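You operate a simulated robot arm through the tools that you are given. There is no shell and no other tool.

Carry out the task below with a simulated robot arm. There is one attempt and no reset: what you move stays moved.

## Task
Clamp the steel hose onto the narrow port and cap its open end.
Fine: rubber ring from the holder under the hose, wing nut tight, the bench's red dust cap on top.

It is judged by the outcome, as a careful person would: the job done as asked, and still so three seconds after it is handed in. It fails if anything else is knocked over, pushed out of place, dropped, spilled or broken. A push-on lid holds only when it is set on centred and level and pressed home; a screw cap is set on level and turned clockwise until tight.

## Robot
A 6-joint arm with a three-finger gripper, fixed in place. Base frame: the origin is on the floor under the middle of its stand, x ahead of it, y to its left, z up; the work surface is at about z = 0.82. Lengths are in m, angles in degrees, forces in N, time in s.
It reaches about 1.213 m from its shoulder. Its first joint turns from -166.0 to 166.0 degrees. Payload 4.89 kg.
The tool frame sits at the grasp point between the pads (the TCP): z along the fingers, y along the line on which they close. The tips reach 0.03 m beyond it. The gripper opens to 0.164 m; its body begins 0.125 m behind the TCP.
Orientation is told as [roll, pitch, yaw] about the base's x, y, z axes, in that order, counted from this pose: with the fingers straight down and closing along the base's y, the tool's x points along the base's -x, its y along +y and its z along -z.

## Interface
- The arm moves only by the tool nudge_tool. Its argument "plan" is text: rows parted by semicolons, each of 7 numbers parted by spaces: the finger opening in m, from 0 to 0.164, then the shift along the tool's x, y, z in m, then the turn, a rotation vector about the tool's x, y, z in degrees. In form: claw tx ty tz rx ry rz; .... A call has 1 to 20 rows; each row is the pose to reach, as a shift and turn from the pose commanded when the call began, along the tool's axes at that moment. A row lasts 0.2 s, in which the tool goes at most 0.05 m and 8.6 degrees; a call with a longer step from one row to the next is refused whole, and so is a gripper value outside its range. A pose out of reach is approached as far as the arm can. The call stops where the force on the tool passes 90 N (or 10 N more than at its start, if that is more) or the arm is blocked; 0.2 s more then pass. The fingers move at their own pace (about 0.108 m/s each) and stop on an object; they squeeze with about 27 N. The grip force told is the motor's: it shows also when the fingers shut on nothing. Time passes only in rows, and 0.2 s behind the last, so rows that repeat a pose let the fingers close. It gives the time, the measured TCP pose, the force on the tool (base axes), the opening and the grip force at its end, in the units of the frame above (readings bear some noise), with the torque about the TCP (base axes, N m) and any sound that the robot's microphone picked up.
- Cameras (640 x 400 px; columns grow to the right, rows downward): "scene" is fixed at [0.2219, 0.6514, 1.4707]; the picture's right is [-0.80, -0.60, 0.00], its down [-0.23, 0.31, -0.92] and it looks along [0.55, -0.74, -0.39] (base axes); focal length 330 px, centre (320, 200). "wrist" rides on the gripper at [0.076, -0.002, -0.152] in the tool frame; the picture's right is [0.02, 1.00, 0.00], its down [-0.88, 0.02, -0.47] and it looks along [-0.47, 0.01, 0.88] (tool axes); focal length 247 px, centre (320, 200). There is no depth. A picture from a camera that has moved, and an enlarged one, comes with that camera's place and axes in the base frame and with its lens.
- camera(camera): a new picture of that camera. It takes no simulated time.
- raise_lower(by): moves the trunk up (or, below 0, down) by that many m; the arm rides with it, the base frame stays. It gives what a move gives, with no picture.
- zoom(camera, box): a new picture of the part [left, top, right, bottom] of that camera's present view, enlarged. It takes no simulated time.
- close_job(): hands the job in; it is judged then, once.

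Nothing tells you positions but the pictures and the camera data. Unless the task says otherwise, let go and move clear before handing in.

The tools are called by a JSON object that holds its "name" and its "arguments". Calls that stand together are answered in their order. nudge_tool: Moves the arm, as the interface text tells. Its arguments: {"type":"object","properties":{"plan":{"type":"string"}},"required":["plan"]} The other tools are called the same way: raise_lower (by) moves the trunk up or down; camera (camera) takes a picture; zoom (camera, box) takes an enlarged picture of a part of a camera's view; close_job () hands the job in.

At the start:

```text
time_s: 0.0
ee_pos: [0.5764, -0.2551, 1.184]
ee_rot: [0.1, -0.1, 0.0]
contact_force: [0.3, 0.0, -0.1]
wrist_torque: [-0.02, 0.01, 0.0]
grip_width: 0.1642
gripper_force: 0.1
trunk travel left (down, up): [-0.175, 0.215]
```

scene: 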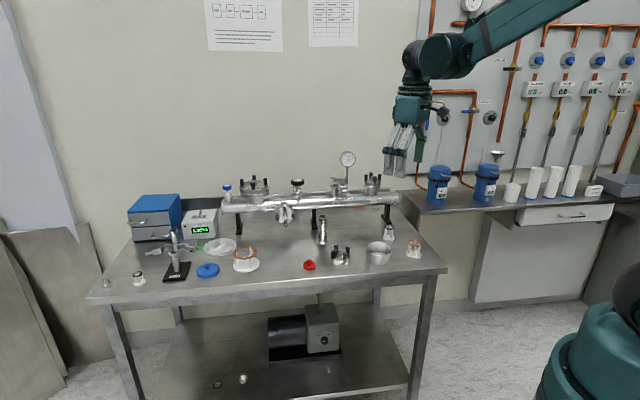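
wrist: 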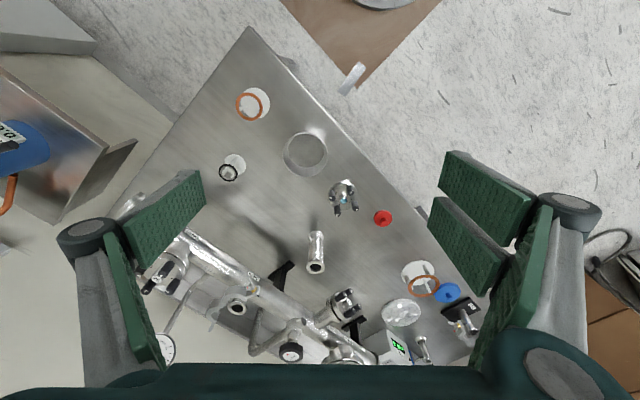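

I see a bench with a vacuum manifold, a steel hose piece standing upright, a clamp, a red cap, and several ring holders. I'll zoom in on these first to identify the parts before moving anything.

{"name": "zoom", "arguments": {"camera": "scene", "box": [280, 200, 440, 300]}}

{"name": "zoom", "arguments": {"camera": "scene", "box": [210, 140, 410, 265]}}

{"name": "zoom", "arguments": {"camera": "scene", "box": [80, 180, 280, 305]}}

{"name": "zoom", "arguments": {"camera": "wrist", "box": [200, 60, 440, 210]}}

{"name": "zoom", "arguments": {"camera": "wrist", "box": [120, 200, 400, 375]}}

{"name": "zoom", "arguments": {"camera": "wrist", "box": [340, 230, 520, 370]}}

```text
4.00 times, centred on (360, 250) of scene
camera zoom: at [0.2219, 0.6514, 1.4707], right [-0.8, -0.6, 0.0], down [-0.23, 0.31, -0.92], along [0.55, -0.74, -0.39], focal length 1319 px, centre (160, 0)
```

zoom: 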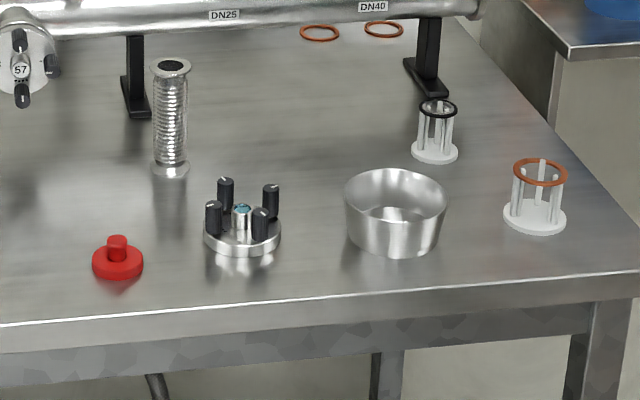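

```text
3.20 times, centred on (310, 202) of scene
camera zoom: at [0.2219, 0.6514, 1.4707], right [-0.8, -0.6, 0.0], down [-0.23, 0.31, -0.92], along [0.55, -0.74, -0.39], focal length 1055 px, centre (352, 192)
```

zoom: 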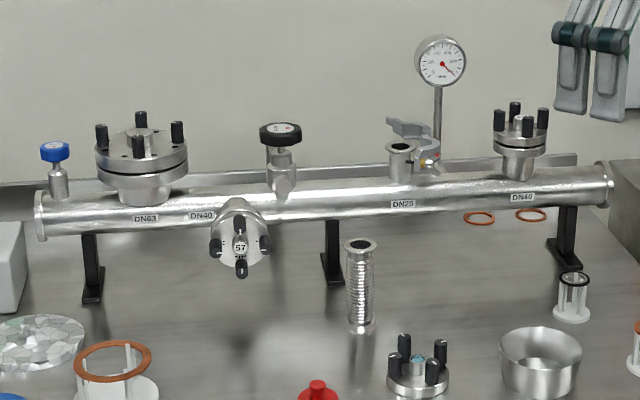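

```text
3.20 times, centred on (180, 242) of scene
camera zoom: at [0.2219, 0.6514, 1.4707], right [-0.8, -0.6, 0.0], down [-0.23, 0.31, -0.92], along [0.55, -0.74, -0.39], focal length 1055 px, centre (768, 64)
```

zoom: 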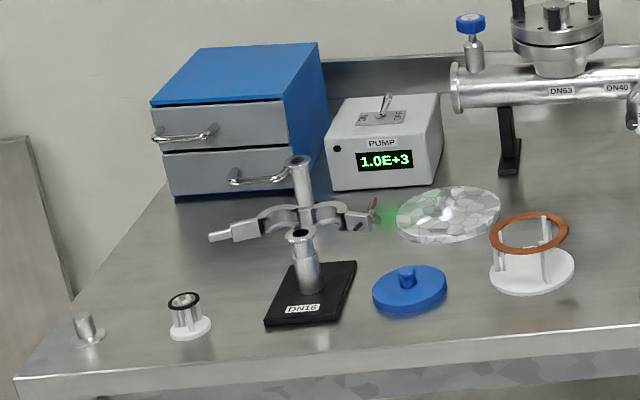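

```text
2.67 times, centred on (320, 135) of wrist
camera zoom: at [0.501, -0.2572, 1.3358], right [-0.02, 1.0, 0.0], down [0.88, 0.02, 0.47], along [0.47, 0.01, -0.88], focal length 659 px, centre (320, 373)
```

zoom: 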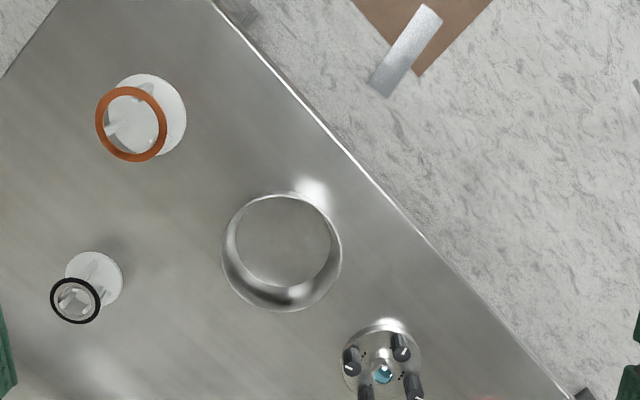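

```text
2.29 times, centred on (260, 288) of wrist
camera zoom: at [0.501, -0.2572, 1.3358], right [-0.02, 1.0, 0.0], down [0.88, 0.02, 0.47], along [0.47, 0.01, -0.88], focal length 564 px, centre (457, 0)
```

zoom: 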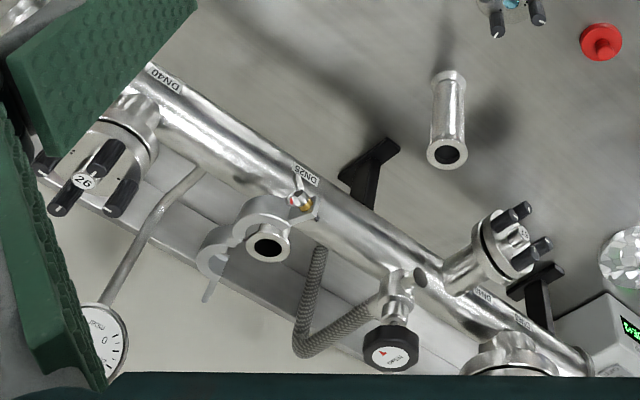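

```text
2.86 times, centred on (430, 300) of wrist
camera zoom: at [0.501, -0.2572, 1.3358], right [-0.02, 1.0, 0.0], down [0.88, 0.02, 0.47], along [0.47, 0.01, -0.88], focal length 706 px, centre (6, -86)
```

zoom: 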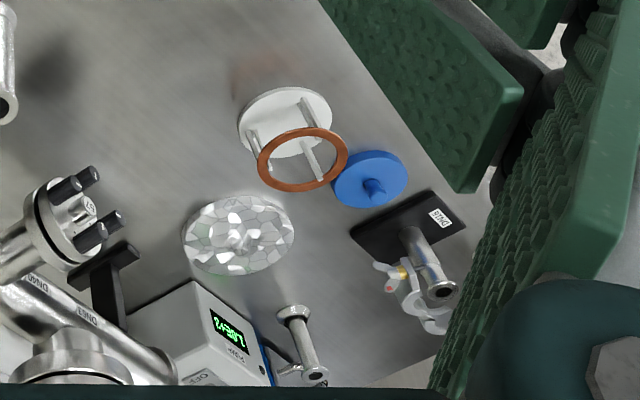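

The open DN25 port on the manifold, with a clamp hanging beside it, looks like the narrow port. I put it near [0.94, -0.42, 0.99]. The hose stands near [0.88, -0.25] and its flange looks about 40 mm wide. I'll move the wrist camera closer, staying high, to inspect the port and clamp.

{"name": "nudge_tool", "arguments": {"plan": "0.164 -0.032 -0.018 -0.003 0 0 0; 0.164 -0.064 -0.036 -0.006 0 0 0; 0.164 -0.096 -0.054 -0.008 0 0 0; 0.164 -0.128 -0.072 -0.010 0 0 0; 0.164 -0.160 -0.090 -0.012 0 0 0; 0.164 -0.192 -0.108 -0.014 0 0 0; 0.164 -0.224 -0.125 -0.016 0 0 0"}}

{"name": "camera", "arguments": {"camera": "wrist"}}

{"name": "zoom", "arguments": {"camera": "wrist", "box": [200, 100, 440, 250]}}

{"name": "camera", "arguments": {"camera": "scene"}}

```text
time_s: 1.6
ee_pos: [0.7996, -0.3803, 1.2]
ee_rot: [-0.1, -0.1, 0.1]
contact_force: [-0.9, 1.1, 0.2]
wrist_torque: [-0.09, -0.16, -0.01]
grip_width: 0.1643
gripper_force: 0.1
trunk travel left (down, up): [-0.175, 0.215]
```

```text
taken
camera wrist: at [0.7241, -0.3815, 1.3524], right [-0.02, 1.0, 0.0], down [0.88, 0.02, 0.47], along [0.47, 0.01, -0.88], focal length 247 px, centre (320, 200)
```

wrist: 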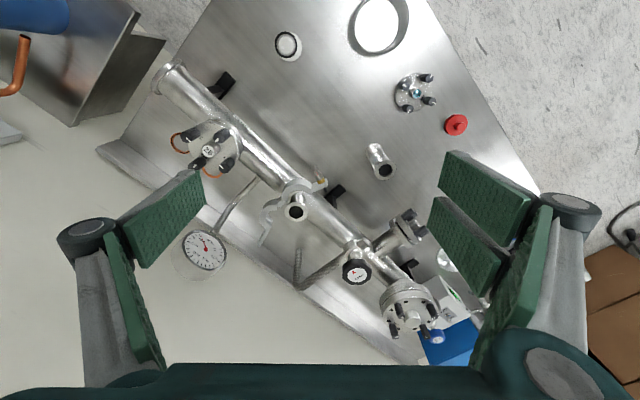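

```text
2.67 times, centred on (320, 175) of wrist
camera zoom: at [0.7241, -0.3815, 1.3524], right [-0.02, 1.0, 0.0], down [0.88, 0.02, 0.47], along [0.47, 0.01, -0.88], focal length 659 px, centre (320, 267)
```

zoom: 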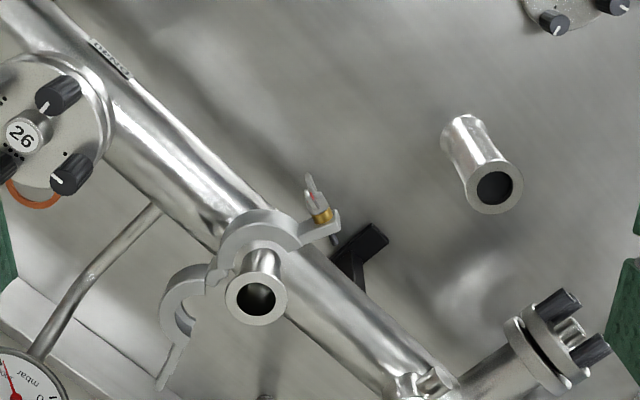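

```text
taken
```

scene: 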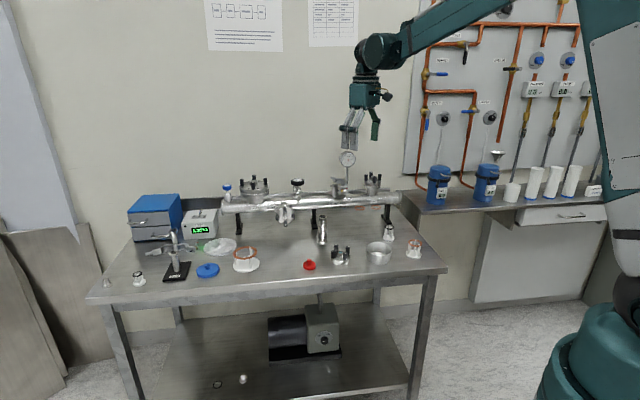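

{"name": "zoom", "arguments": {"camera": "wrist", "box": [250, 155, 346, 255]}}

{"name": "zoom", "arguments": {"camera": "scene", "box": [300, 150, 396, 210]}}

{"name": "zoom", "arguments": {"camera": "wrist", "box": [250, 0, 490, 150]}}

```text
4.00 times, centred on (298, 205) of wrist
camera zoom: at [0.7241, -0.3815, 1.3524], right [-0.02, 1.0, 0.0], down [0.88, 0.02, 0.47], along [0.47, 0.01, -0.88], focal length 988 px, centre (408, 180)
```

zoom: 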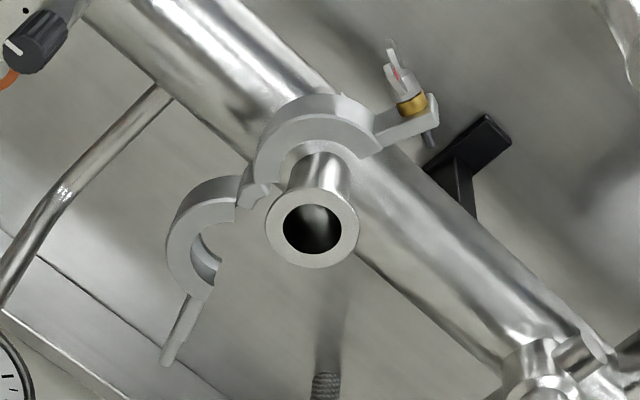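

```text
6.67 times, centred on (348, 180) of scene
camera zoom: at [0.2219, 0.6514, 1.4707], right [-0.8, -0.6, 0.0], down [-0.23, 0.31, -0.92], along [0.55, -0.74, -0.39], focal length 2198 px, centre (133, 333)
```

zoom: 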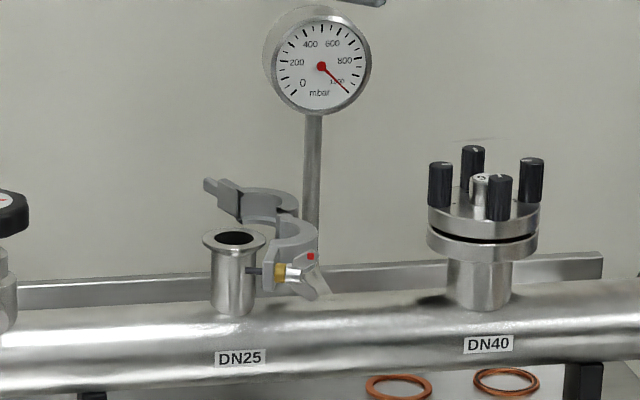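

```text
2.67 times, centred on (370, 75) of wrist
camera zoom: at [0.7241, -0.3815, 1.3524], right [-0.02, 1.0, 0.0], down [0.88, 0.02, 0.47], along [0.47, 0.01, -0.88], focal length 659 px, centre (187, 533)
```

zoom: 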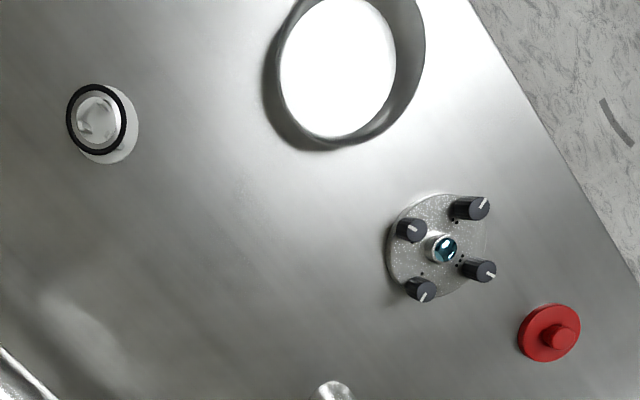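

The scene now has a clear view of the gripper. I'll zoom in on the fingers to learn their shape before going near the ring holder.

{"name": "zoom", "arguments": {"camera": "scene", "box": [310, 70, 406, 170]}}

{"name": "zoom", "arguments": {"camera": "wrist", "box": [0, 100, 640, 400]}}

```text
4.00 times, centred on (358, 120) of scene
camera zoom: at [0.2219, 0.6514, 1.4707], right [-0.8, -0.6, 0.0], down [-0.23, 0.31, -0.92], along [0.55, -0.74, -0.39], focal length 1319 px, centre (168, 520)
```

zoom: 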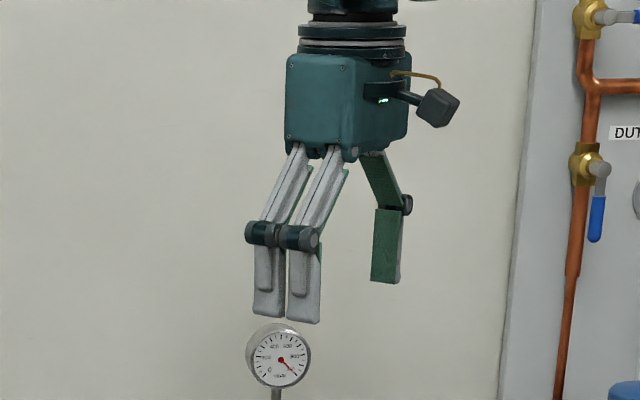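

```text
1.00 times, centred on (320, 250) of wrist (not enlarged: the box is as wide or as high as the picture)
camera zoom: at [0.7241, -0.3815, 1.3524], right [-0.02, 1.0, 0.0], down [0.88, 0.02, 0.47], along [0.47, 0.01, -0.88], focal length 247 px, centre (320, 150)
```

zoom: 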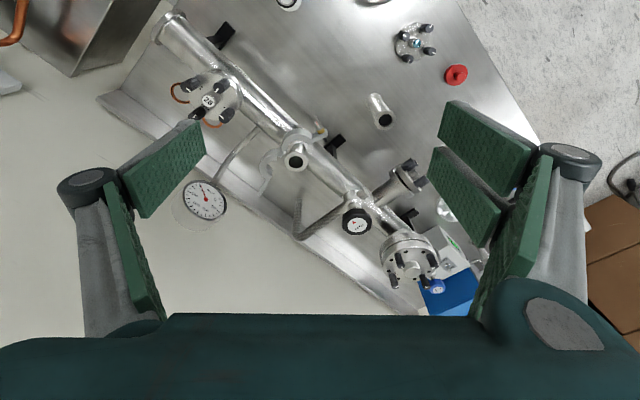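

The two fingers sit on the tool's +y side and the single finger on -y. The manifold runs at about 45° in the base frame. I'll yaw the tool +45° so it closes across the manifold, and move above the black-ring holder near [0.69, -0.44, 0.867].

{"name": "nudge_tool", "arguments": {"plan": "0.164 0.018 -0.010 0.010 0 0 -7.5; 0.164 0.036 -0.020 0.020 0 0 -15; 0.164 0.054 -0.030 0.035 0 0 -22.5; 0.164 0.072 -0.040 0.055 0 0 -30; 0.164 0.090 -0.050 0.08 0 0 -37.5; 0.164 0.108 -0.060 0.10 0 0 -45"}}

{"name": "camera", "arguments": {"camera": "wrist"}}

{"name": "zoom", "arguments": {"camera": "wrist", "box": [260, 110, 380, 185]}}

```text
time_s: 3.0
ee_pos: [0.6924, -0.4398, 1.1]
ee_rot: [0.0, -0.1, 45.2]
contact_force: [0.7, 0.5, -0.4]
wrist_torque: [-0.08, 0.02, -0.02]
grip_width: 0.164
gripper_force: 0.1
trunk travel left (down, up): [-0.175, 0.215]
```

```text
taken
camera wrist: at [0.6413, -0.4953, 1.2524], right [-0.72, 0.69, 0.0], down [0.61, 0.64, 0.47], along [0.33, 0.34, -0.88], focal length 247 px, centre (320, 200)
```

wrist: 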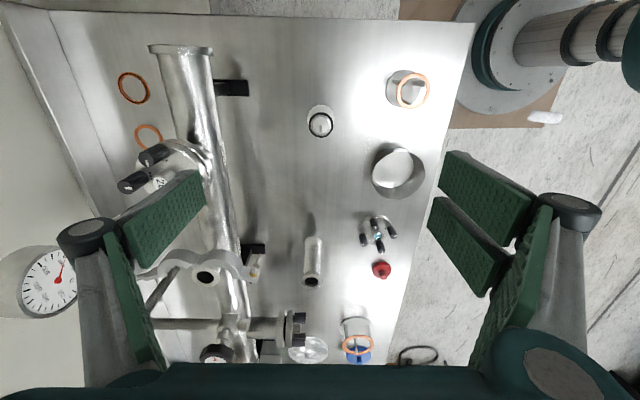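

```text
5.33 times, centred on (320, 148) of wrist
camera zoom: at [0.6413, -0.4953, 1.2524], right [-0.72, 0.69, 0.0], down [0.61, 0.64, 0.47], along [0.33, 0.34, -0.88], focal length 1317 px, centre (320, 480)
```

zoom: 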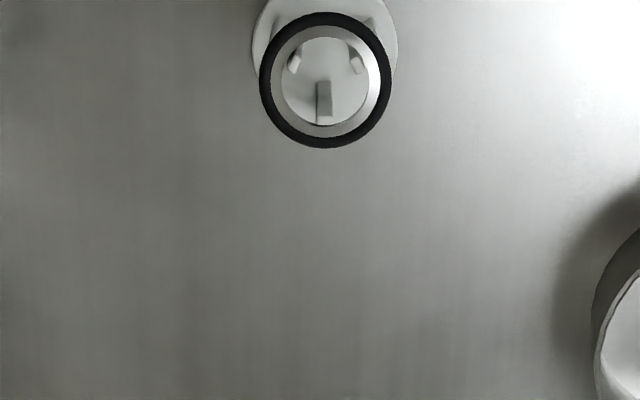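

The black ring is almost directly below the TCP, with an outer diameter of about 37.7 mm. I'll narrow the fingers to clear the neighbouring copper-ring holder and go partway down to measure the ring's height.

{"name": "nudge_tool", "arguments": {"plan": "0.08 0 0 0.02 0 0 0; 0.08 0 0 0.05 0 0 0; 0.08 0 0 0.08 0 0 0; 0.08 0 0 0.11 0 0 0; 0.08 0 0 0.14 0 0 0; 0.08 0 0 0.16 0 0 0; 0.08 0 0 0.16 0 0 0"}}

{"name": "camera", "arguments": {"camera": "wrist"}}

{"name": "zoom", "arguments": {"camera": "wrist", "box": [260, 130, 380, 205]}}

{"name": "zoom", "arguments": {"camera": "scene", "box": [350, 200, 430, 250]}}

```text
time_s: 4.6
ee_pos: [0.6934, -0.4397, 0.9384]
ee_rot: [0.0, -0.2, 45.1]
contact_force: [0.0, 0.4, 0.6]
wrist_torque: [0.0, 0.03, 0.01]
grip_width: 0.0802
gripper_force: 0.1
trunk travel left (down, up): [-0.175, 0.215]
```

```text
taken
camera wrist: at [0.6417, -0.4959, 1.0911], right [-0.72, 0.69, 0.0], down [0.61, 0.64, 0.47], along [0.33, 0.34, -0.88], focal length 247 px, centre (320, 200)
```

wrist: 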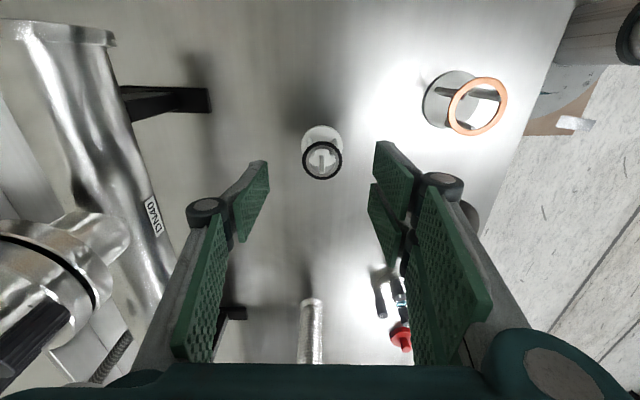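

```text
5.33 times, centred on (320, 168) of wrist
camera zoom: at [0.6417, -0.4959, 1.0911], right [-0.72, 0.69, 0.0], down [0.61, 0.64, 0.47], along [0.33, 0.34, -0.88], focal length 1317 px, centre (320, 373)
```

zoom: 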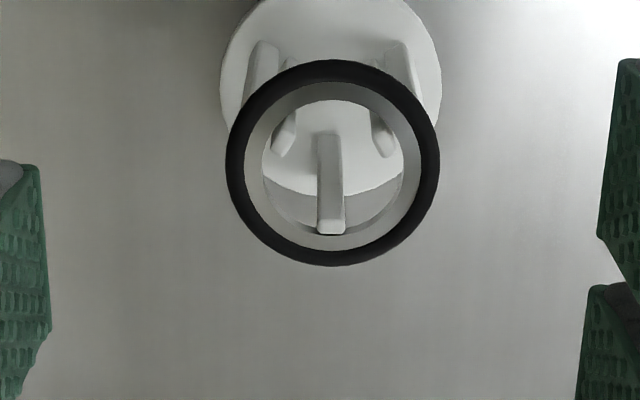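

```text
8.00 times, centred on (390, 225) of scene
camera zoom: at [0.2219, 0.6514, 1.4707], right [-0.8, -0.6, 0.0], down [-0.23, 0.31, -0.92], along [0.55, -0.74, -0.39], focal length 2638 px, centre (-240, 0)
```

zoom: 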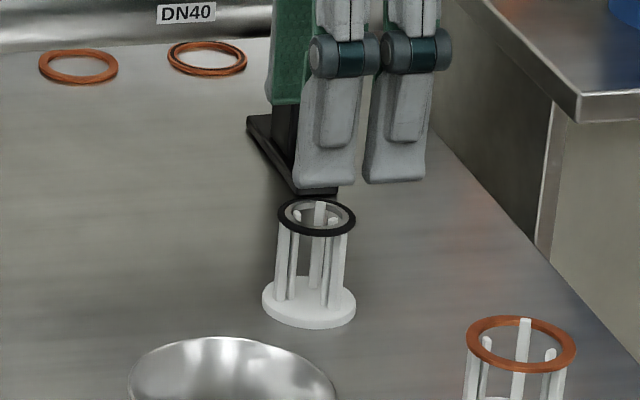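

The ring's mid-height comes out at about z = 0.869, nearly centred under the TCP. I'll lower until the fingertips are just below the ring and check in the scene view before closing.

{"name": "nudge_tool", "arguments": {"plan": "0.06 0 0.001 0.015 0 0 0; 0.06 0 0.0015 0.03 0 0 0; 0.06 0 0.0015 0.044 0 0 0; 0.06 0 0.0015 0.044 0 0 0"}}

{"name": "zoom", "arguments": {"camera": "scene", "box": [358, 205, 422, 245]}}

{"name": "zoom", "arguments": {"camera": "wrist", "box": [240, 130, 400, 230]}}

```text
time_s: 5.6
ee_pos: [0.6929, -0.4384, 0.8947]
ee_rot: [-0.1, -0.1, 45.1]
contact_force: [0.3, -0.6, -0.2]
wrist_torque: [0.01, 0.03, 0.01]
grip_width: 0.0598
gripper_force: 0.0
trunk travel left (down, up): [-0.175, 0.215]
```

```text
10.00 times, centred on (390, 225) of scene
camera zoom: at [0.2219, 0.6514, 1.4707], right [-0.8, -0.6, 0.0], down [-0.23, 0.31, -0.92], along [0.55, -0.74, -0.39], focal length 3298 px, centre (-380, -50)
```

zoom: 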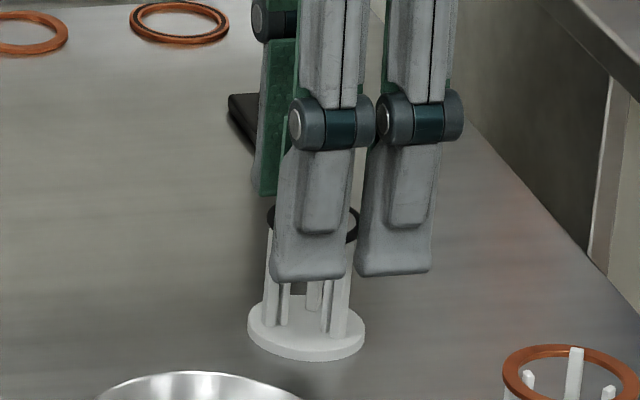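

```text
4.00 times, centred on (320, 180) of wrist
camera zoom: at [0.6404, -0.4943, 1.047], right [-0.72, 0.69, 0.0], down [0.61, 0.64, 0.47], along [0.33, 0.34, -0.88], focal length 988 px, centre (320, 280)
```

zoom: 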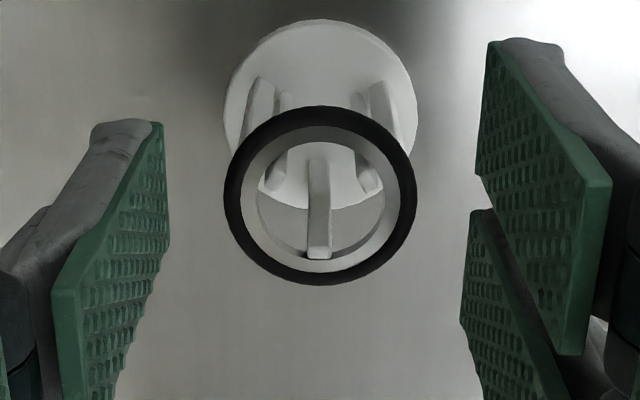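

The fingertips sit about 4 mm below the ring's mid-plane, and the ring is centred between the pads. Closing on the ring now.

{"name": "nudge_tool", "arguments": {"plan": "0.03 0 0 0 0 0 0; 0.03 0 0 0 0 0 0; 0.03 0 0 0 0 0 0"}}

{"name": "zoom", "arguments": {"camera": "wrist", "box": [240, 130, 400, 230]}}

{"name": "zoom", "arguments": {"camera": "scene", "box": [358, 205, 422, 245]}}

```text
time_s: 6.4
ee_pos: [0.6933, -0.4385, 0.8954]
ee_rot: [0.0, 0.0, 45.1]
contact_force: [-0.4, -1.2, 0.1]
wrist_torque: [-0.03, 0.01, -0.01]
grip_width: 0.0348
gripper_force: 26.9
trunk travel left (down, up): [-0.175, 0.215]
```

```text
4.00 times, centred on (320, 180) of wrist
camera zoom: at [0.6403, -0.4943, 1.0472], right [-0.72, 0.69, 0.0], down [0.61, 0.64, 0.47], along [0.33, 0.34, -0.88], focal length 988 px, centre (320, 280)
```

zoom: 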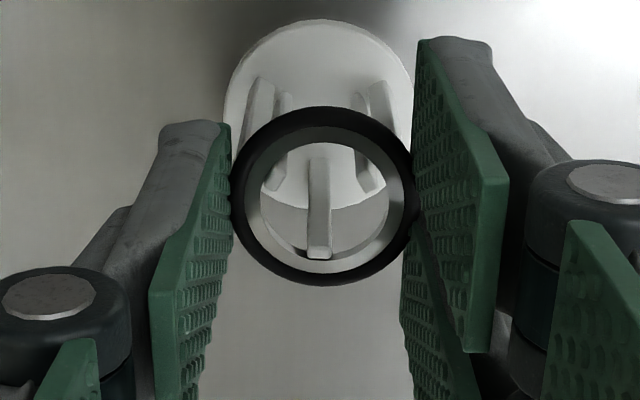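

```text
10.00 times, centred on (390, 225) of scene
camera zoom: at [0.2219, 0.6514, 1.4707], right [-0.8, -0.6, 0.0], down [-0.23, 0.31, -0.92], along [0.55, -0.74, -0.39], focal length 3298 px, centre (-380, -50)
```

zoom: 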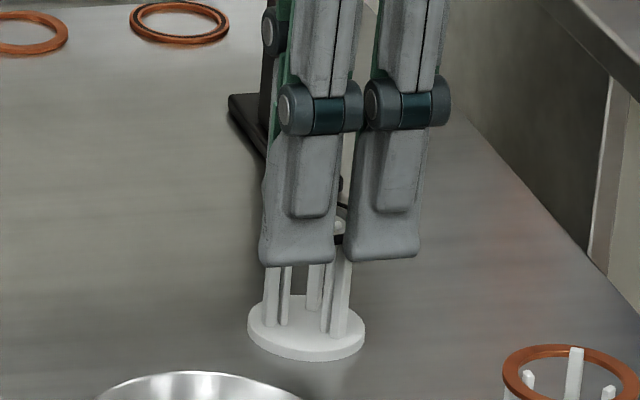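

The ring is held at an opening of 34.8 mm. I'll lift straight up and check it's still level in the grip.

{"name": "nudge_tool", "arguments": {"plan": "0.03 0 0 -0.01 0 0 0; 0.03 0 0 -0.03 0 0 0; 0.03 0 0 -0.06 0 0 0; 0.03 0 0 -0.10 0 0 0; 0.03 0 0 -0.14 0 0 0; 0.03 0 0 -0.18 0 0 0; 0.03 0 0 -0.205 0 0 0"}}

{"name": "camera", "arguments": {"camera": "wrist"}}

{"name": "zoom", "arguments": {"camera": "wrist", "box": [240, 130, 400, 230]}}

{"name": "zoom", "arguments": {"camera": "scene", "box": [350, 100, 430, 150]}}

```text
time_s: 8.0
ee_pos: [0.6922, -0.4382, 1.1008]
ee_rot: [0.0, -0.1, 45.2]
contact_force: [0.5, 0.1, -1.1]
wrist_torque: [0.04, 0.04, -0.02]
grip_width: 0.0344
gripper_force: 27.1
trunk travel left (down, up): [-0.175, 0.215]
```

```text
taken
camera wrist: at [0.6409, -0.4947, 1.2533], right [-0.72, 0.69, 0.0], down [0.61, 0.64, 0.47], along [0.33, 0.34, -0.88], focal length 247 px, centre (320, 200)
```

wrist: 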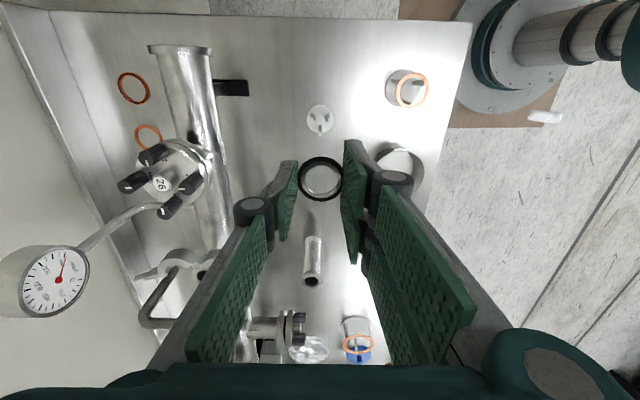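

```text
4.00 times, centred on (320, 180) of wrist
camera zoom: at [0.6409, -0.4947, 1.2533], right [-0.72, 0.69, 0.0], down [0.61, 0.64, 0.47], along [0.33, 0.34, -0.88], focal length 988 px, centre (320, 280)
```

zoom: 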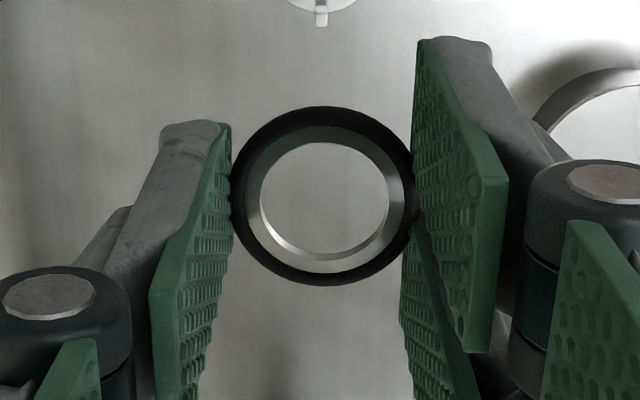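

```text
8.00 times, centred on (390, 125) of scene
camera zoom: at [0.2219, 0.6514, 1.4707], right [-0.8, -0.6, 0.0], down [-0.23, 0.31, -0.92], along [0.55, -0.74, -0.39], focal length 2638 px, centre (-240, 800)
```

zoom: 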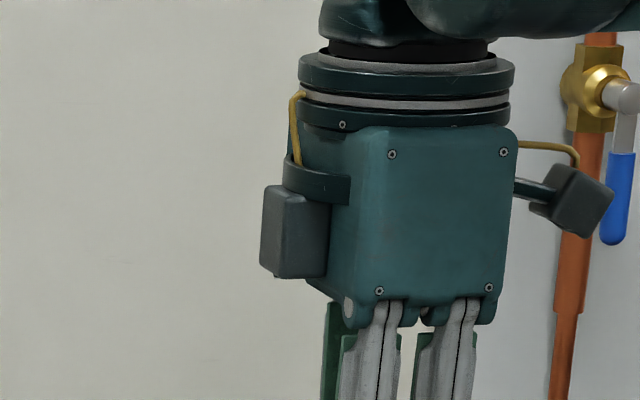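

The ring is held level. Next I'll carry it above the DN25 port at z = 1.15, clear of the gauge, and measure the port from there.

{"name": "nudge_tool", "arguments": {"plan": "0.03 -0.005 -0.004 -0.03 0 0 0; 0.03 -0.025 -0.022 -0.05 0 0 0; 0.03 -0.050 -0.043 -0.05 0 0 0; 0.03 -0.075 -0.064 -0.05 0 0 0; 0.03 -0.1 -0.086 -0.05 0 0 0; 0.03 -0.125 -0.107 -0.05 0 0 0; 0.03 -0.150 -0.129 -0.05 0 0 0; 0.03 -0.172 -0.147 -0.05 0 0 0; 0.03 -0.1889 -0.1619 -0.05 0 0 0; 0.03 -0.1889 -0.1619 -0.05 0 0 0"}}

{"name": "camera", "arguments": {"camera": "wrist"}}

{"name": "zoom", "arguments": {"camera": "wrist", "box": [240, 90, 400, 190]}}

{"name": "zoom", "arguments": {"camera": "scene", "box": [300, 140, 396, 200]}}

```text
time_s: 10.2
ee_pos: [0.9402, -0.4199, 1.1512]
ee_rot: [0.0, -0.2, 45.1]
contact_force: [-0.1, 0.1, -0.2]
wrist_torque: [0.0, 0.08, 0.01]
grip_width: 0.0342
gripper_force: 27.2
trunk travel left (down, up): [-0.175, 0.215]
```

```text
taken
camera wrist: at [0.8883, -0.4748, 1.3032], right [-0.72, 0.69, 0.0], down [0.61, 0.64, 0.47], along [0.33, 0.34, -0.88], focal length 247 px, centre (320, 200)
```

wrist: 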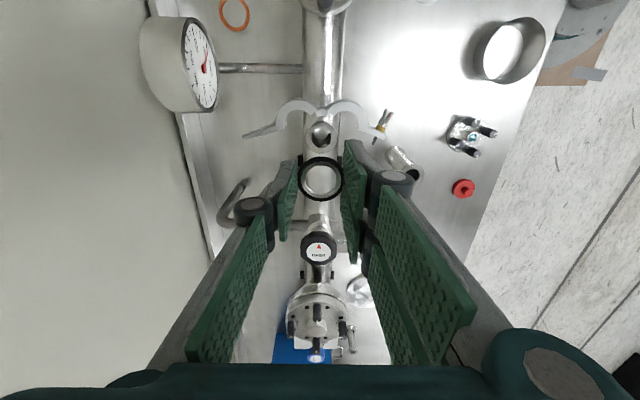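

```text
4.00 times, centred on (320, 140) of wrist
camera zoom: at [0.8883, -0.4748, 1.3032], right [-0.72, 0.69, 0.0], down [0.61, 0.64, 0.47], along [0.33, 0.34, -0.88], focal length 988 px, centre (320, 440)
```

zoom: 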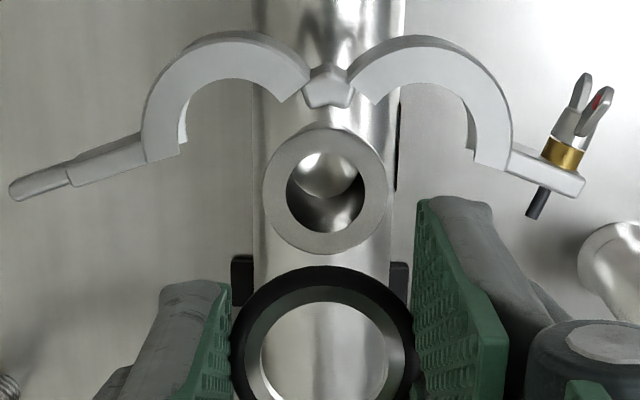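

```text
6.67 times, centred on (348, 170) of scene
camera zoom: at [0.2219, 0.6514, 1.4707], right [-0.8, -0.6, 0.0], down [-0.23, 0.31, -0.92], along [0.55, -0.74, -0.39], focal length 2198 px, centre (133, 400)
```

zoom: 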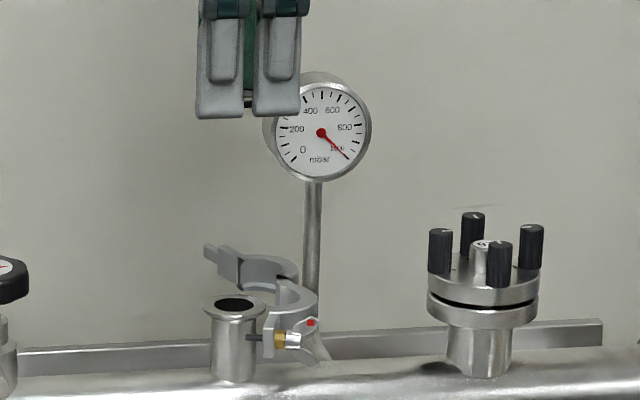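

The view straight down shows the port almost exactly under the TCP, with the two clamp jaws open symmetrically and the hinge on the near side. A finger corner would come close to the hinge end of the front jaw. I'll yaw 15° so both finger sets fit inside the open jaws, then lower to just above.

{"name": "nudge_tool", "arguments": {"plan": "0.03 -0.0003 0.0007 0.01 0 0 7.5; 0.03 -0.0006 0.0014 0.03 0 0 15; 0.03 -0.0006 0.0014 0.06 0 0 15; 0.03 -0.0006 0.0014 0.085 0 0 15; 0.03 -0.0006 0.0014 0.10 0 0 15; 0.03 -0.0006 0.0014 0.10 0 0 15"}}

{"name": "zoom", "arguments": {"camera": "wrist", "box": [240, 110, 400, 210]}}

{"name": "zoom", "arguments": {"camera": "scene", "box": [304, 160, 368, 200]}}

```text
time_s: 11.6
ee_pos: [0.9381, -0.419, 1.0503]
ee_rot: [0.0, -0.2, 30.0]
contact_force: [0.6, -0.4, 0.7]
wrist_torque: [-0.01, 0.05, 0.02]
grip_width: 0.0345
gripper_force: 27.2
trunk travel left (down, up): [-0.175, 0.215]
```

```text
4.00 times, centred on (320, 160) of wrist
camera zoom: at [0.8744, -0.458, 1.2035], right [-0.52, 0.85, 0.0], down [0.75, 0.46, 0.47], along [0.41, 0.25, -0.88], focal length 988 px, centre (320, 360)
```

zoom: 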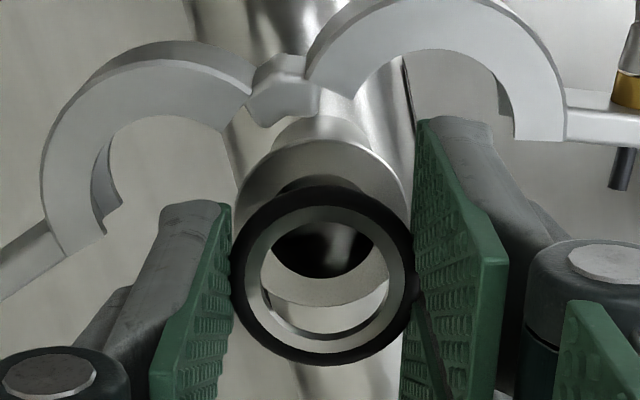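

```text
10.00 times, centred on (336, 180) of scene
camera zoom: at [0.2219, 0.6514, 1.4707], right [-0.8, -0.6, 0.0], down [-0.23, 0.31, -0.92], along [0.55, -0.74, -0.39], focal length 3298 px, centre (160, 400)
```

zoom: 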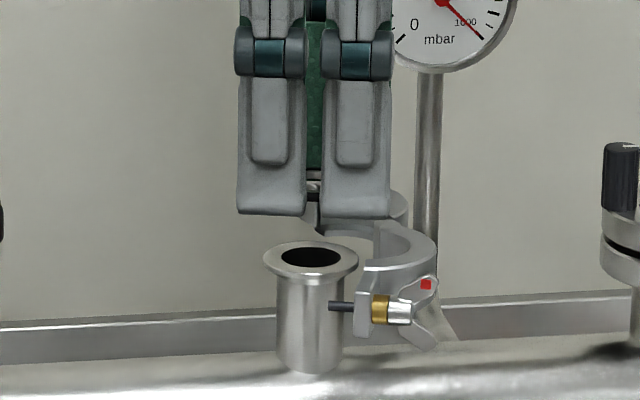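

The flange top comes out at about z = 0.989, with the port about 2 mm toward tool -x. I'll correct that and lower most of the way, then recheck.

{"name": "nudge_tool", "arguments": {"plan": "0.03 -0.001 0 0.01 0 0 0; 0.03 -0.002 0 0.018 0 0 0; 0.03 -0.002 0 0.025 0 0 0; 0.03 -0.002 0 0.025 0 0 0"}}

{"name": "zoom", "arguments": {"camera": "wrist", "box": [260, 140, 380, 215]}}

{"name": "zoom", "arguments": {"camera": "scene", "box": [316, 170, 364, 200]}}

```text
time_s: 12.6
ee_pos: [0.9422, -0.4172, 1.0246]
ee_rot: [0.0, -0.1, 30.0]
contact_force: [-0.1, -0.7, -0.9]
wrist_torque: [0.03, 0.04, 0.0]
grip_width: 0.0345
gripper_force: 27.2
trunk travel left (down, up): [-0.175, 0.215]
```

```text
5.33 times, centred on (320, 178) of wrist
camera zoom: at [0.8766, -0.4567, 1.1781], right [-0.52, 0.85, 0.0], down [0.75, 0.46, 0.47], along [0.41, 0.25, -0.88], focal length 1317 px, centre (320, 320)
```

zoom: 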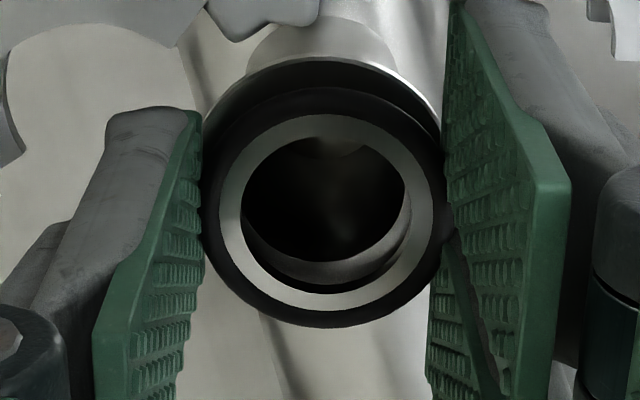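

```text
13.33 times, centred on (340, 185) of scene
camera zoom: at [0.2219, 0.6514, 1.4707], right [-0.8, -0.6, 0.0], down [-0.23, 0.31, -0.92], along [0.55, -0.74, -0.39], focal length 4397 px, centre (53, 400)
```

zoom: 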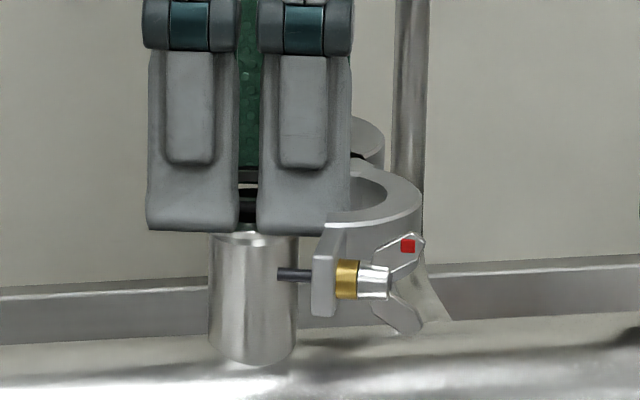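

The port and ring are concentric to within about 1 mm. I'll lower the last few millimetres and watch the force.

{"name": "nudge_tool", "arguments": {"plan": "0.03 -0.0005 0 0.002 0 0 0; 0.03 -0.0005 0 0.004 0 0 0; 0.03 -0.0005 0 0.004 0 0 0"}}

{"name": "zoom", "arguments": {"camera": "scene", "box": [316, 170, 364, 200]}}

{"name": "zoom", "arguments": {"camera": "wrist", "box": [260, 140, 380, 215]}}

```text
time_s: 13.4
ee_pos: [0.9416, -0.4161, 1.0238]
ee_rot: [-0.1, -0.2, 30.1]
contact_force: [12.8, -6.6, 39.6]
wrist_torque: [0.0, -0.08, -0.09]
grip_width: 0.0342
gripper_force: 27.0
trunk travel left (down, up): [-0.175, 0.215]
```

```text
13.33 times, centred on (340, 185) of scene
camera zoom: at [0.2219, 0.6514, 1.4707], right [-0.8, -0.6, 0.0], down [-0.23, 0.31, -0.92], along [0.55, -0.74, -0.39], focal length 4397 px, centre (53, 400)
```

zoom: 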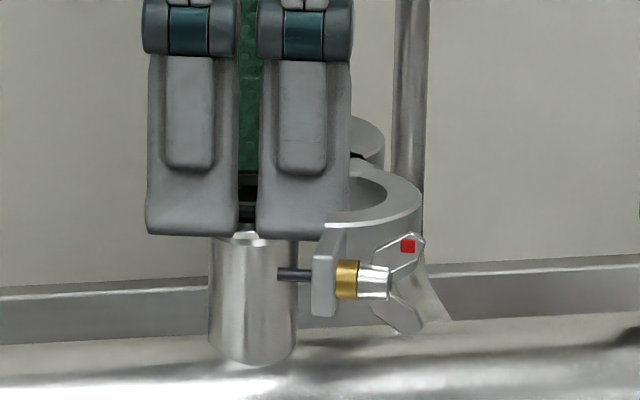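

```text
5.33 times, centred on (320, 178) of wrist
camera zoom: at [0.8763, -0.4563, 1.1766], right [-0.52, 0.85, 0.0], down [0.75, 0.46, 0.48], along [0.41, 0.25, -0.88], focal length 1317 px, centre (320, 320)
```

zoom: 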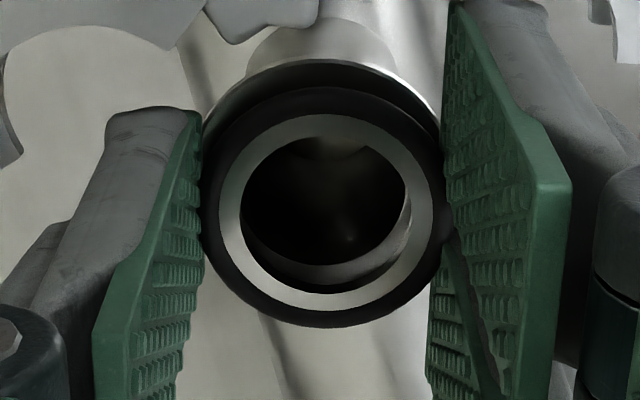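

There is contact at 40 N with the tips on the flange, which puts the flange top near z = 0.994 and the ring 1–2 mm above it. I'll zoom in to check concentricity before releasing.

{"name": "zoom", "arguments": {"camera": "wrist", "box": [288, 145, 352, 185]}}

{"name": "zoom", "arguments": {"camera": "scene", "box": [320, 175, 352, 195]}}

```text
10.00 times, centred on (320, 165) of wrist
camera zoom: at [0.8763, -0.4563, 1.1766], right [-0.52, 0.85, 0.0], down [0.75, 0.46, 0.48], along [0.41, 0.25, -0.88], focal length 2470 px, centre (320, 550)
```

zoom: 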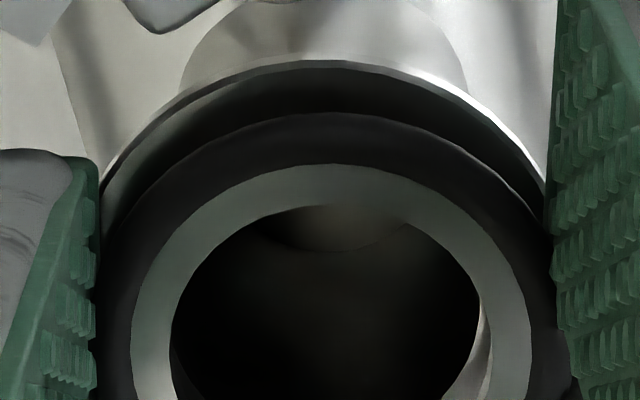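

```text
16.00 times, centred on (336, 185) of scene
camera zoom: at [0.2219, 0.6514, 1.4707], right [-0.8, -0.6, 0.0], down [-0.23, 0.31, -0.92], along [0.55, -0.74, -0.39], focal length 5276 px, centre (64, 440)
```

zoom: 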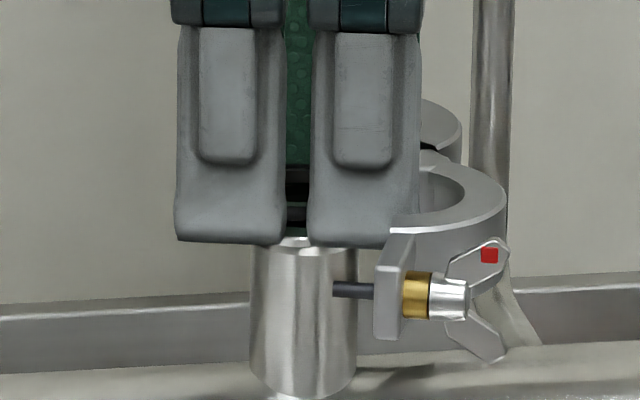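

The ring and port are concentric to well under 1 mm. I'll ease off the downward force, open just enough to drop the ring onto the flange, and check.

{"name": "nudge_tool", "arguments": {"plan": "0.03 0 0 -0.003 0 0 0; 0.03 0 0 -0.003 0 0 0; 0.044 0 0 -0.003 0 0 0; 0.044 0 0 -0.003 0 0 0; 0.044 0 0 -0.003 0 0 0"}}

{"name": "zoom", "arguments": {"camera": "wrist", "box": [272, 140, 368, 200]}}

{"name": "zoom", "arguments": {"camera": "scene", "box": [320, 175, 352, 195]}}

```text
time_s: 14.6
ee_pos: [0.9408, -0.4162, 1.0255]
ee_rot: [0.1, -0.2, 30.0]
contact_force: [-0.4, -1.1, 0.5]
wrist_torque: [-0.04, -0.01, -0.02]
grip_width: 0.0441
gripper_force: 0.2
trunk travel left (down, up): [-0.175, 0.215]
```

```text
6.67 times, centred on (320, 170) of wrist
camera zoom: at [0.8771, -0.4563, 1.1772], right [-0.52, 0.85, 0.0], down [0.75, 0.46, 0.47], along [0.41, 0.25, -0.88], focal length 1646 px, centre (320, 400)
```

zoom: 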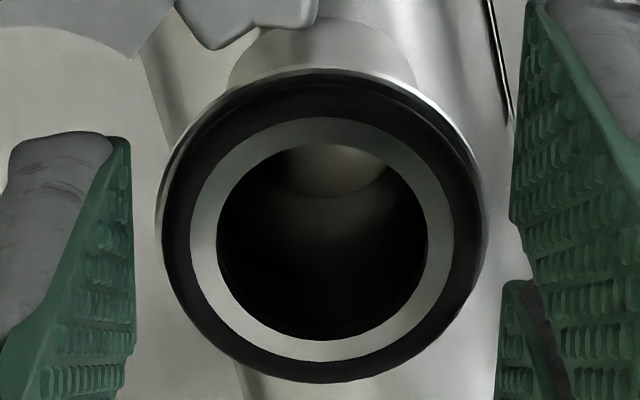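

```text
16.00 times, centred on (336, 185) of scene
camera zoom: at [0.2219, 0.6514, 1.4707], right [-0.8, -0.6, 0.0], down [-0.23, 0.31, -0.92], along [0.55, -0.74, -0.39], focal length 5276 px, centre (64, 440)
```

zoom: 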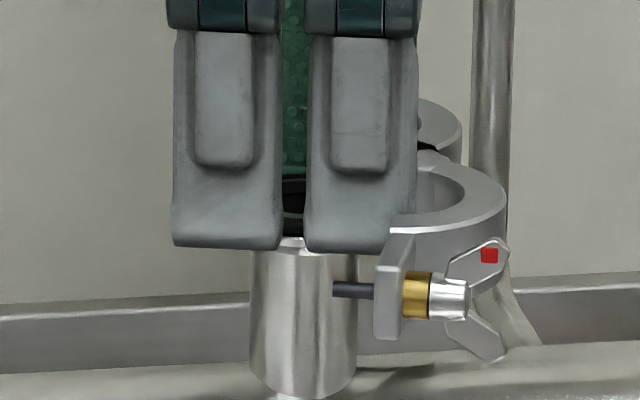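

The ring has seated flat and concentric on the port. I'll lift clear and go over to the hose, turning back to 45° yaw.

{"name": "nudge_tool", "arguments": {"plan": "0.044 0 0 -0.01 0 0 0; 0.044 0 0 -0.03 0 0 0; 0.05 0 0 -0.07 0 0 0; 0.06 0 0 -0.11 0 0 0; 0.07 0 0 -0.14 0 0 0; 0.08 -0.008 0.042 -0.14 0 0 -5; 0.08 -0.016 0.084 -0.14 0 0 -10; 0.08 -0.024 0.126 -0.14 0 0 -15; 0.08 -0.0311 0.1679 -0.14 0 0 -15; 0.08 -0.0311 0.1679 -0.14 0 0 -15"}}

{"name": "camera", "arguments": {"camera": "wrist"}}

{"name": "zoom", "arguments": {"camera": "wrist", "box": [272, 90, 368, 150]}}

{"name": "zoom", "arguments": {"camera": "scene", "box": [304, 165, 368, 205]}}

{"name": "zoom", "arguments": {"camera": "scene", "box": [290, 205, 354, 245]}}

```text
time_s: 16.8
ee_pos: [0.8847, -0.2554, 1.1666]
ee_rot: [-0.1, -0.1, 45.1]
contact_force: [-0.5, 0.2, 1.1]
wrist_torque: [-0.1, -0.04, -0.02]
grip_width: 0.0798
gripper_force: 0.2
trunk travel left (down, up): [-0.175, 0.215]
```

```text
taken
camera wrist: at [0.8315, -0.3112, 1.3185], right [-0.72, 0.69, 0.0], down [0.61, 0.64, 0.47], along [0.33, 0.34, -0.88], focal length 247 px, centre (320, 200)
```

wrist: 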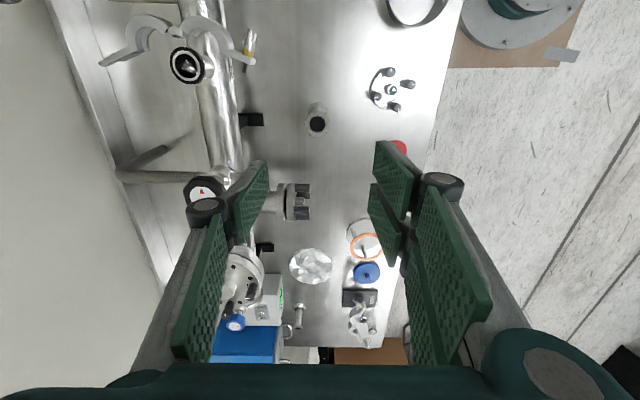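

```text
6.67 times, centred on (320, 120) of wrist
camera zoom: at [0.8315, -0.3112, 1.3185], right [-0.72, 0.69, 0.0], down [0.61, 0.64, 0.47], along [0.33, 0.34, -0.88], focal length 1646 px, centre (320, 733)
```

zoom: 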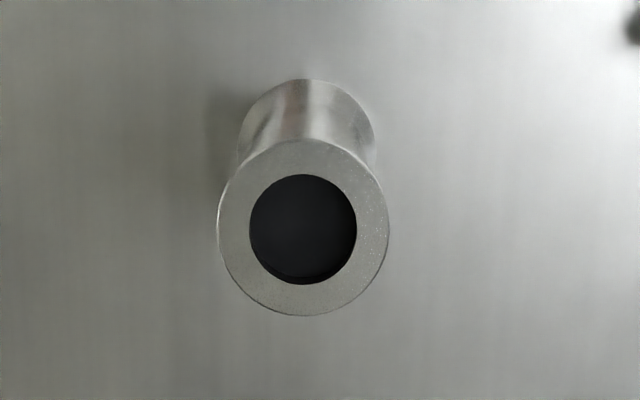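

```text
10.00 times, centred on (336, 185) of scene
camera zoom: at [0.2219, 0.6514, 1.4707], right [-0.8, -0.6, 0.0], down [-0.23, 0.31, -0.92], along [0.55, -0.74, -0.39], focal length 3298 px, centre (160, 350)
```

zoom: 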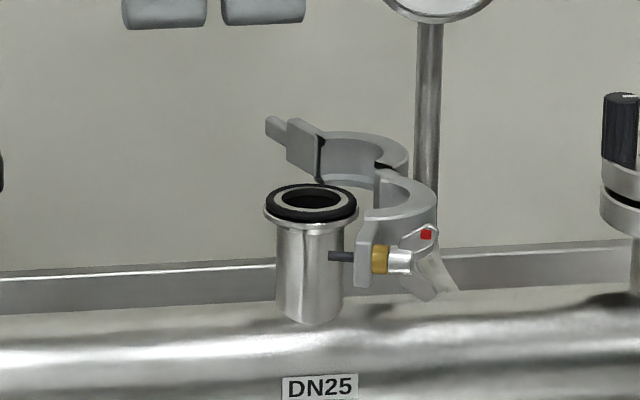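

```text
10.00 times, centred on (322, 225) of scene
camera zoom: at [0.2219, 0.6514, 1.4707], right [-0.8, -0.6, 0.0], down [-0.23, 0.31, -0.92], along [0.55, -0.74, -0.39], focal length 3298 px, centre (300, -50)
```

zoom: 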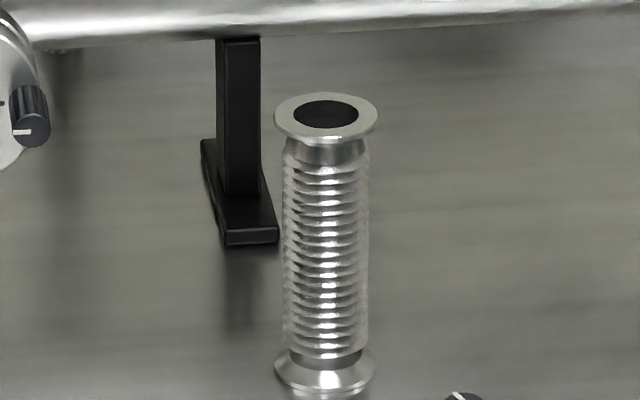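

The ring sits square on the DN25 flange. The hose has matching 40 mm flanges at both ends and stands about 4.5 mm to tool -y. I'll lower around it with the TCP about 65 mm above the hose foot.

{"name": "nudge_tool", "arguments": {"plan": "0.08 0 -0.0025 0.04 0 0 0; 0.08 0 -0.0045 0.085 0 0 0; 0.08 0 -0.0045 0.13 0 0 0; 0.08 0 -0.0045 0.175 0 0 0; 0.08 0 -0.0045 0.215 0 0 0; 0.08 0 -0.0045 0.25 0 0 0; 0.08 0 -0.0045 0.28 0 0 0; 0.08 0 -0.0045 0.28 0 0 0"}}

{"name": "camera", "arguments": {"camera": "wrist"}}

{"name": "zoom", "arguments": {"camera": "scene", "box": [282, 190, 378, 250]}}

```text
time_s: 18.6
ee_pos: [0.8874, -0.2602, 0.8833]
ee_rot: [-0.1, -0.1, 45.1]
contact_force: [0.1, 0.1, -0.2]
wrist_torque: [0.0, 0.01, 0.0]
grip_width: 0.0799
gripper_force: 0.0
trunk travel left (down, up): [-0.175, 0.215]
```

```text
taken
camera wrist: at [0.8365, -0.315, 1.037], right [-0.72, 0.69, 0.0], down [0.61, 0.64, 0.47], along [0.33, 0.34, -0.88], focal length 247 px, centre (320, 200)
```

wrist: 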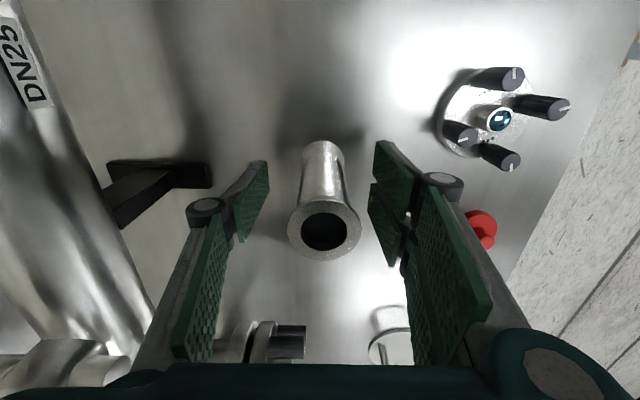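

```text
6.67 times, centred on (330, 220) of scene
camera zoom: at [0.2219, 0.6514, 1.4707], right [-0.8, -0.6, 0.0], down [-0.23, 0.31, -0.92], along [0.55, -0.74, -0.39], focal length 2198 px, centre (253, 67)
```

zoom: 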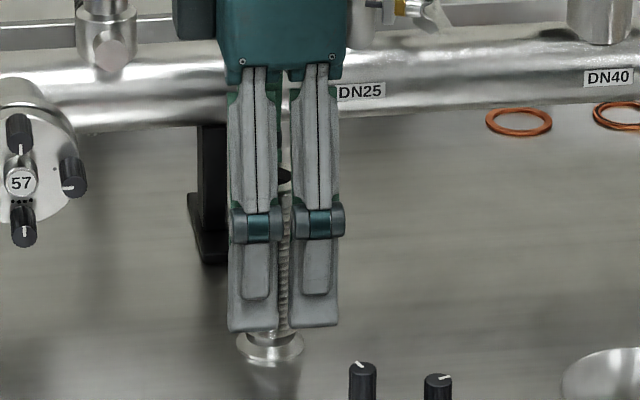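

The hose is centred between the fingers to about 1.5 mm. Closing on the bellows.

{"name": "nudge_tool", "arguments": {"plan": "0.05 0 0 0 0 0 0; 0.025 0 0 0 0 0 0; 0.025 0 0 0 0 0 0; 0.025 0 0 0 0 0 0"}}

{"name": "zoom", "arguments": {"camera": "wrist", "box": [240, 130, 400, 280]}}

```text
time_s: 19.6
ee_pos: [0.8895, -0.2591, 0.8851]
ee_rot: [0.0, -0.1, 45.1]
contact_force: [-0.6, -0.7, 1.5]
wrist_torque: [-0.04, -0.04, 0.01]
grip_width: 0.0306
gripper_force: 27.6
trunk travel left (down, up): [-0.175, 0.215]
```

```text
2.67 times, centred on (320, 205) of wrist
camera zoom: at [0.8363, -0.315, 1.0375], right [-0.72, 0.69, 0.0], down [0.61, 0.64, 0.47], along [0.33, 0.34, -0.88], focal length 659 px, centre (320, 187)
```

zoom: 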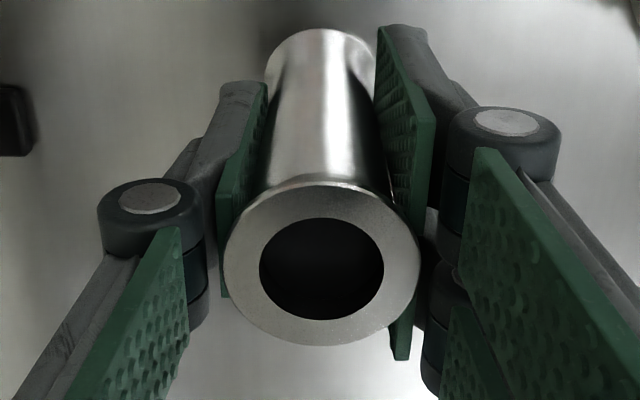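

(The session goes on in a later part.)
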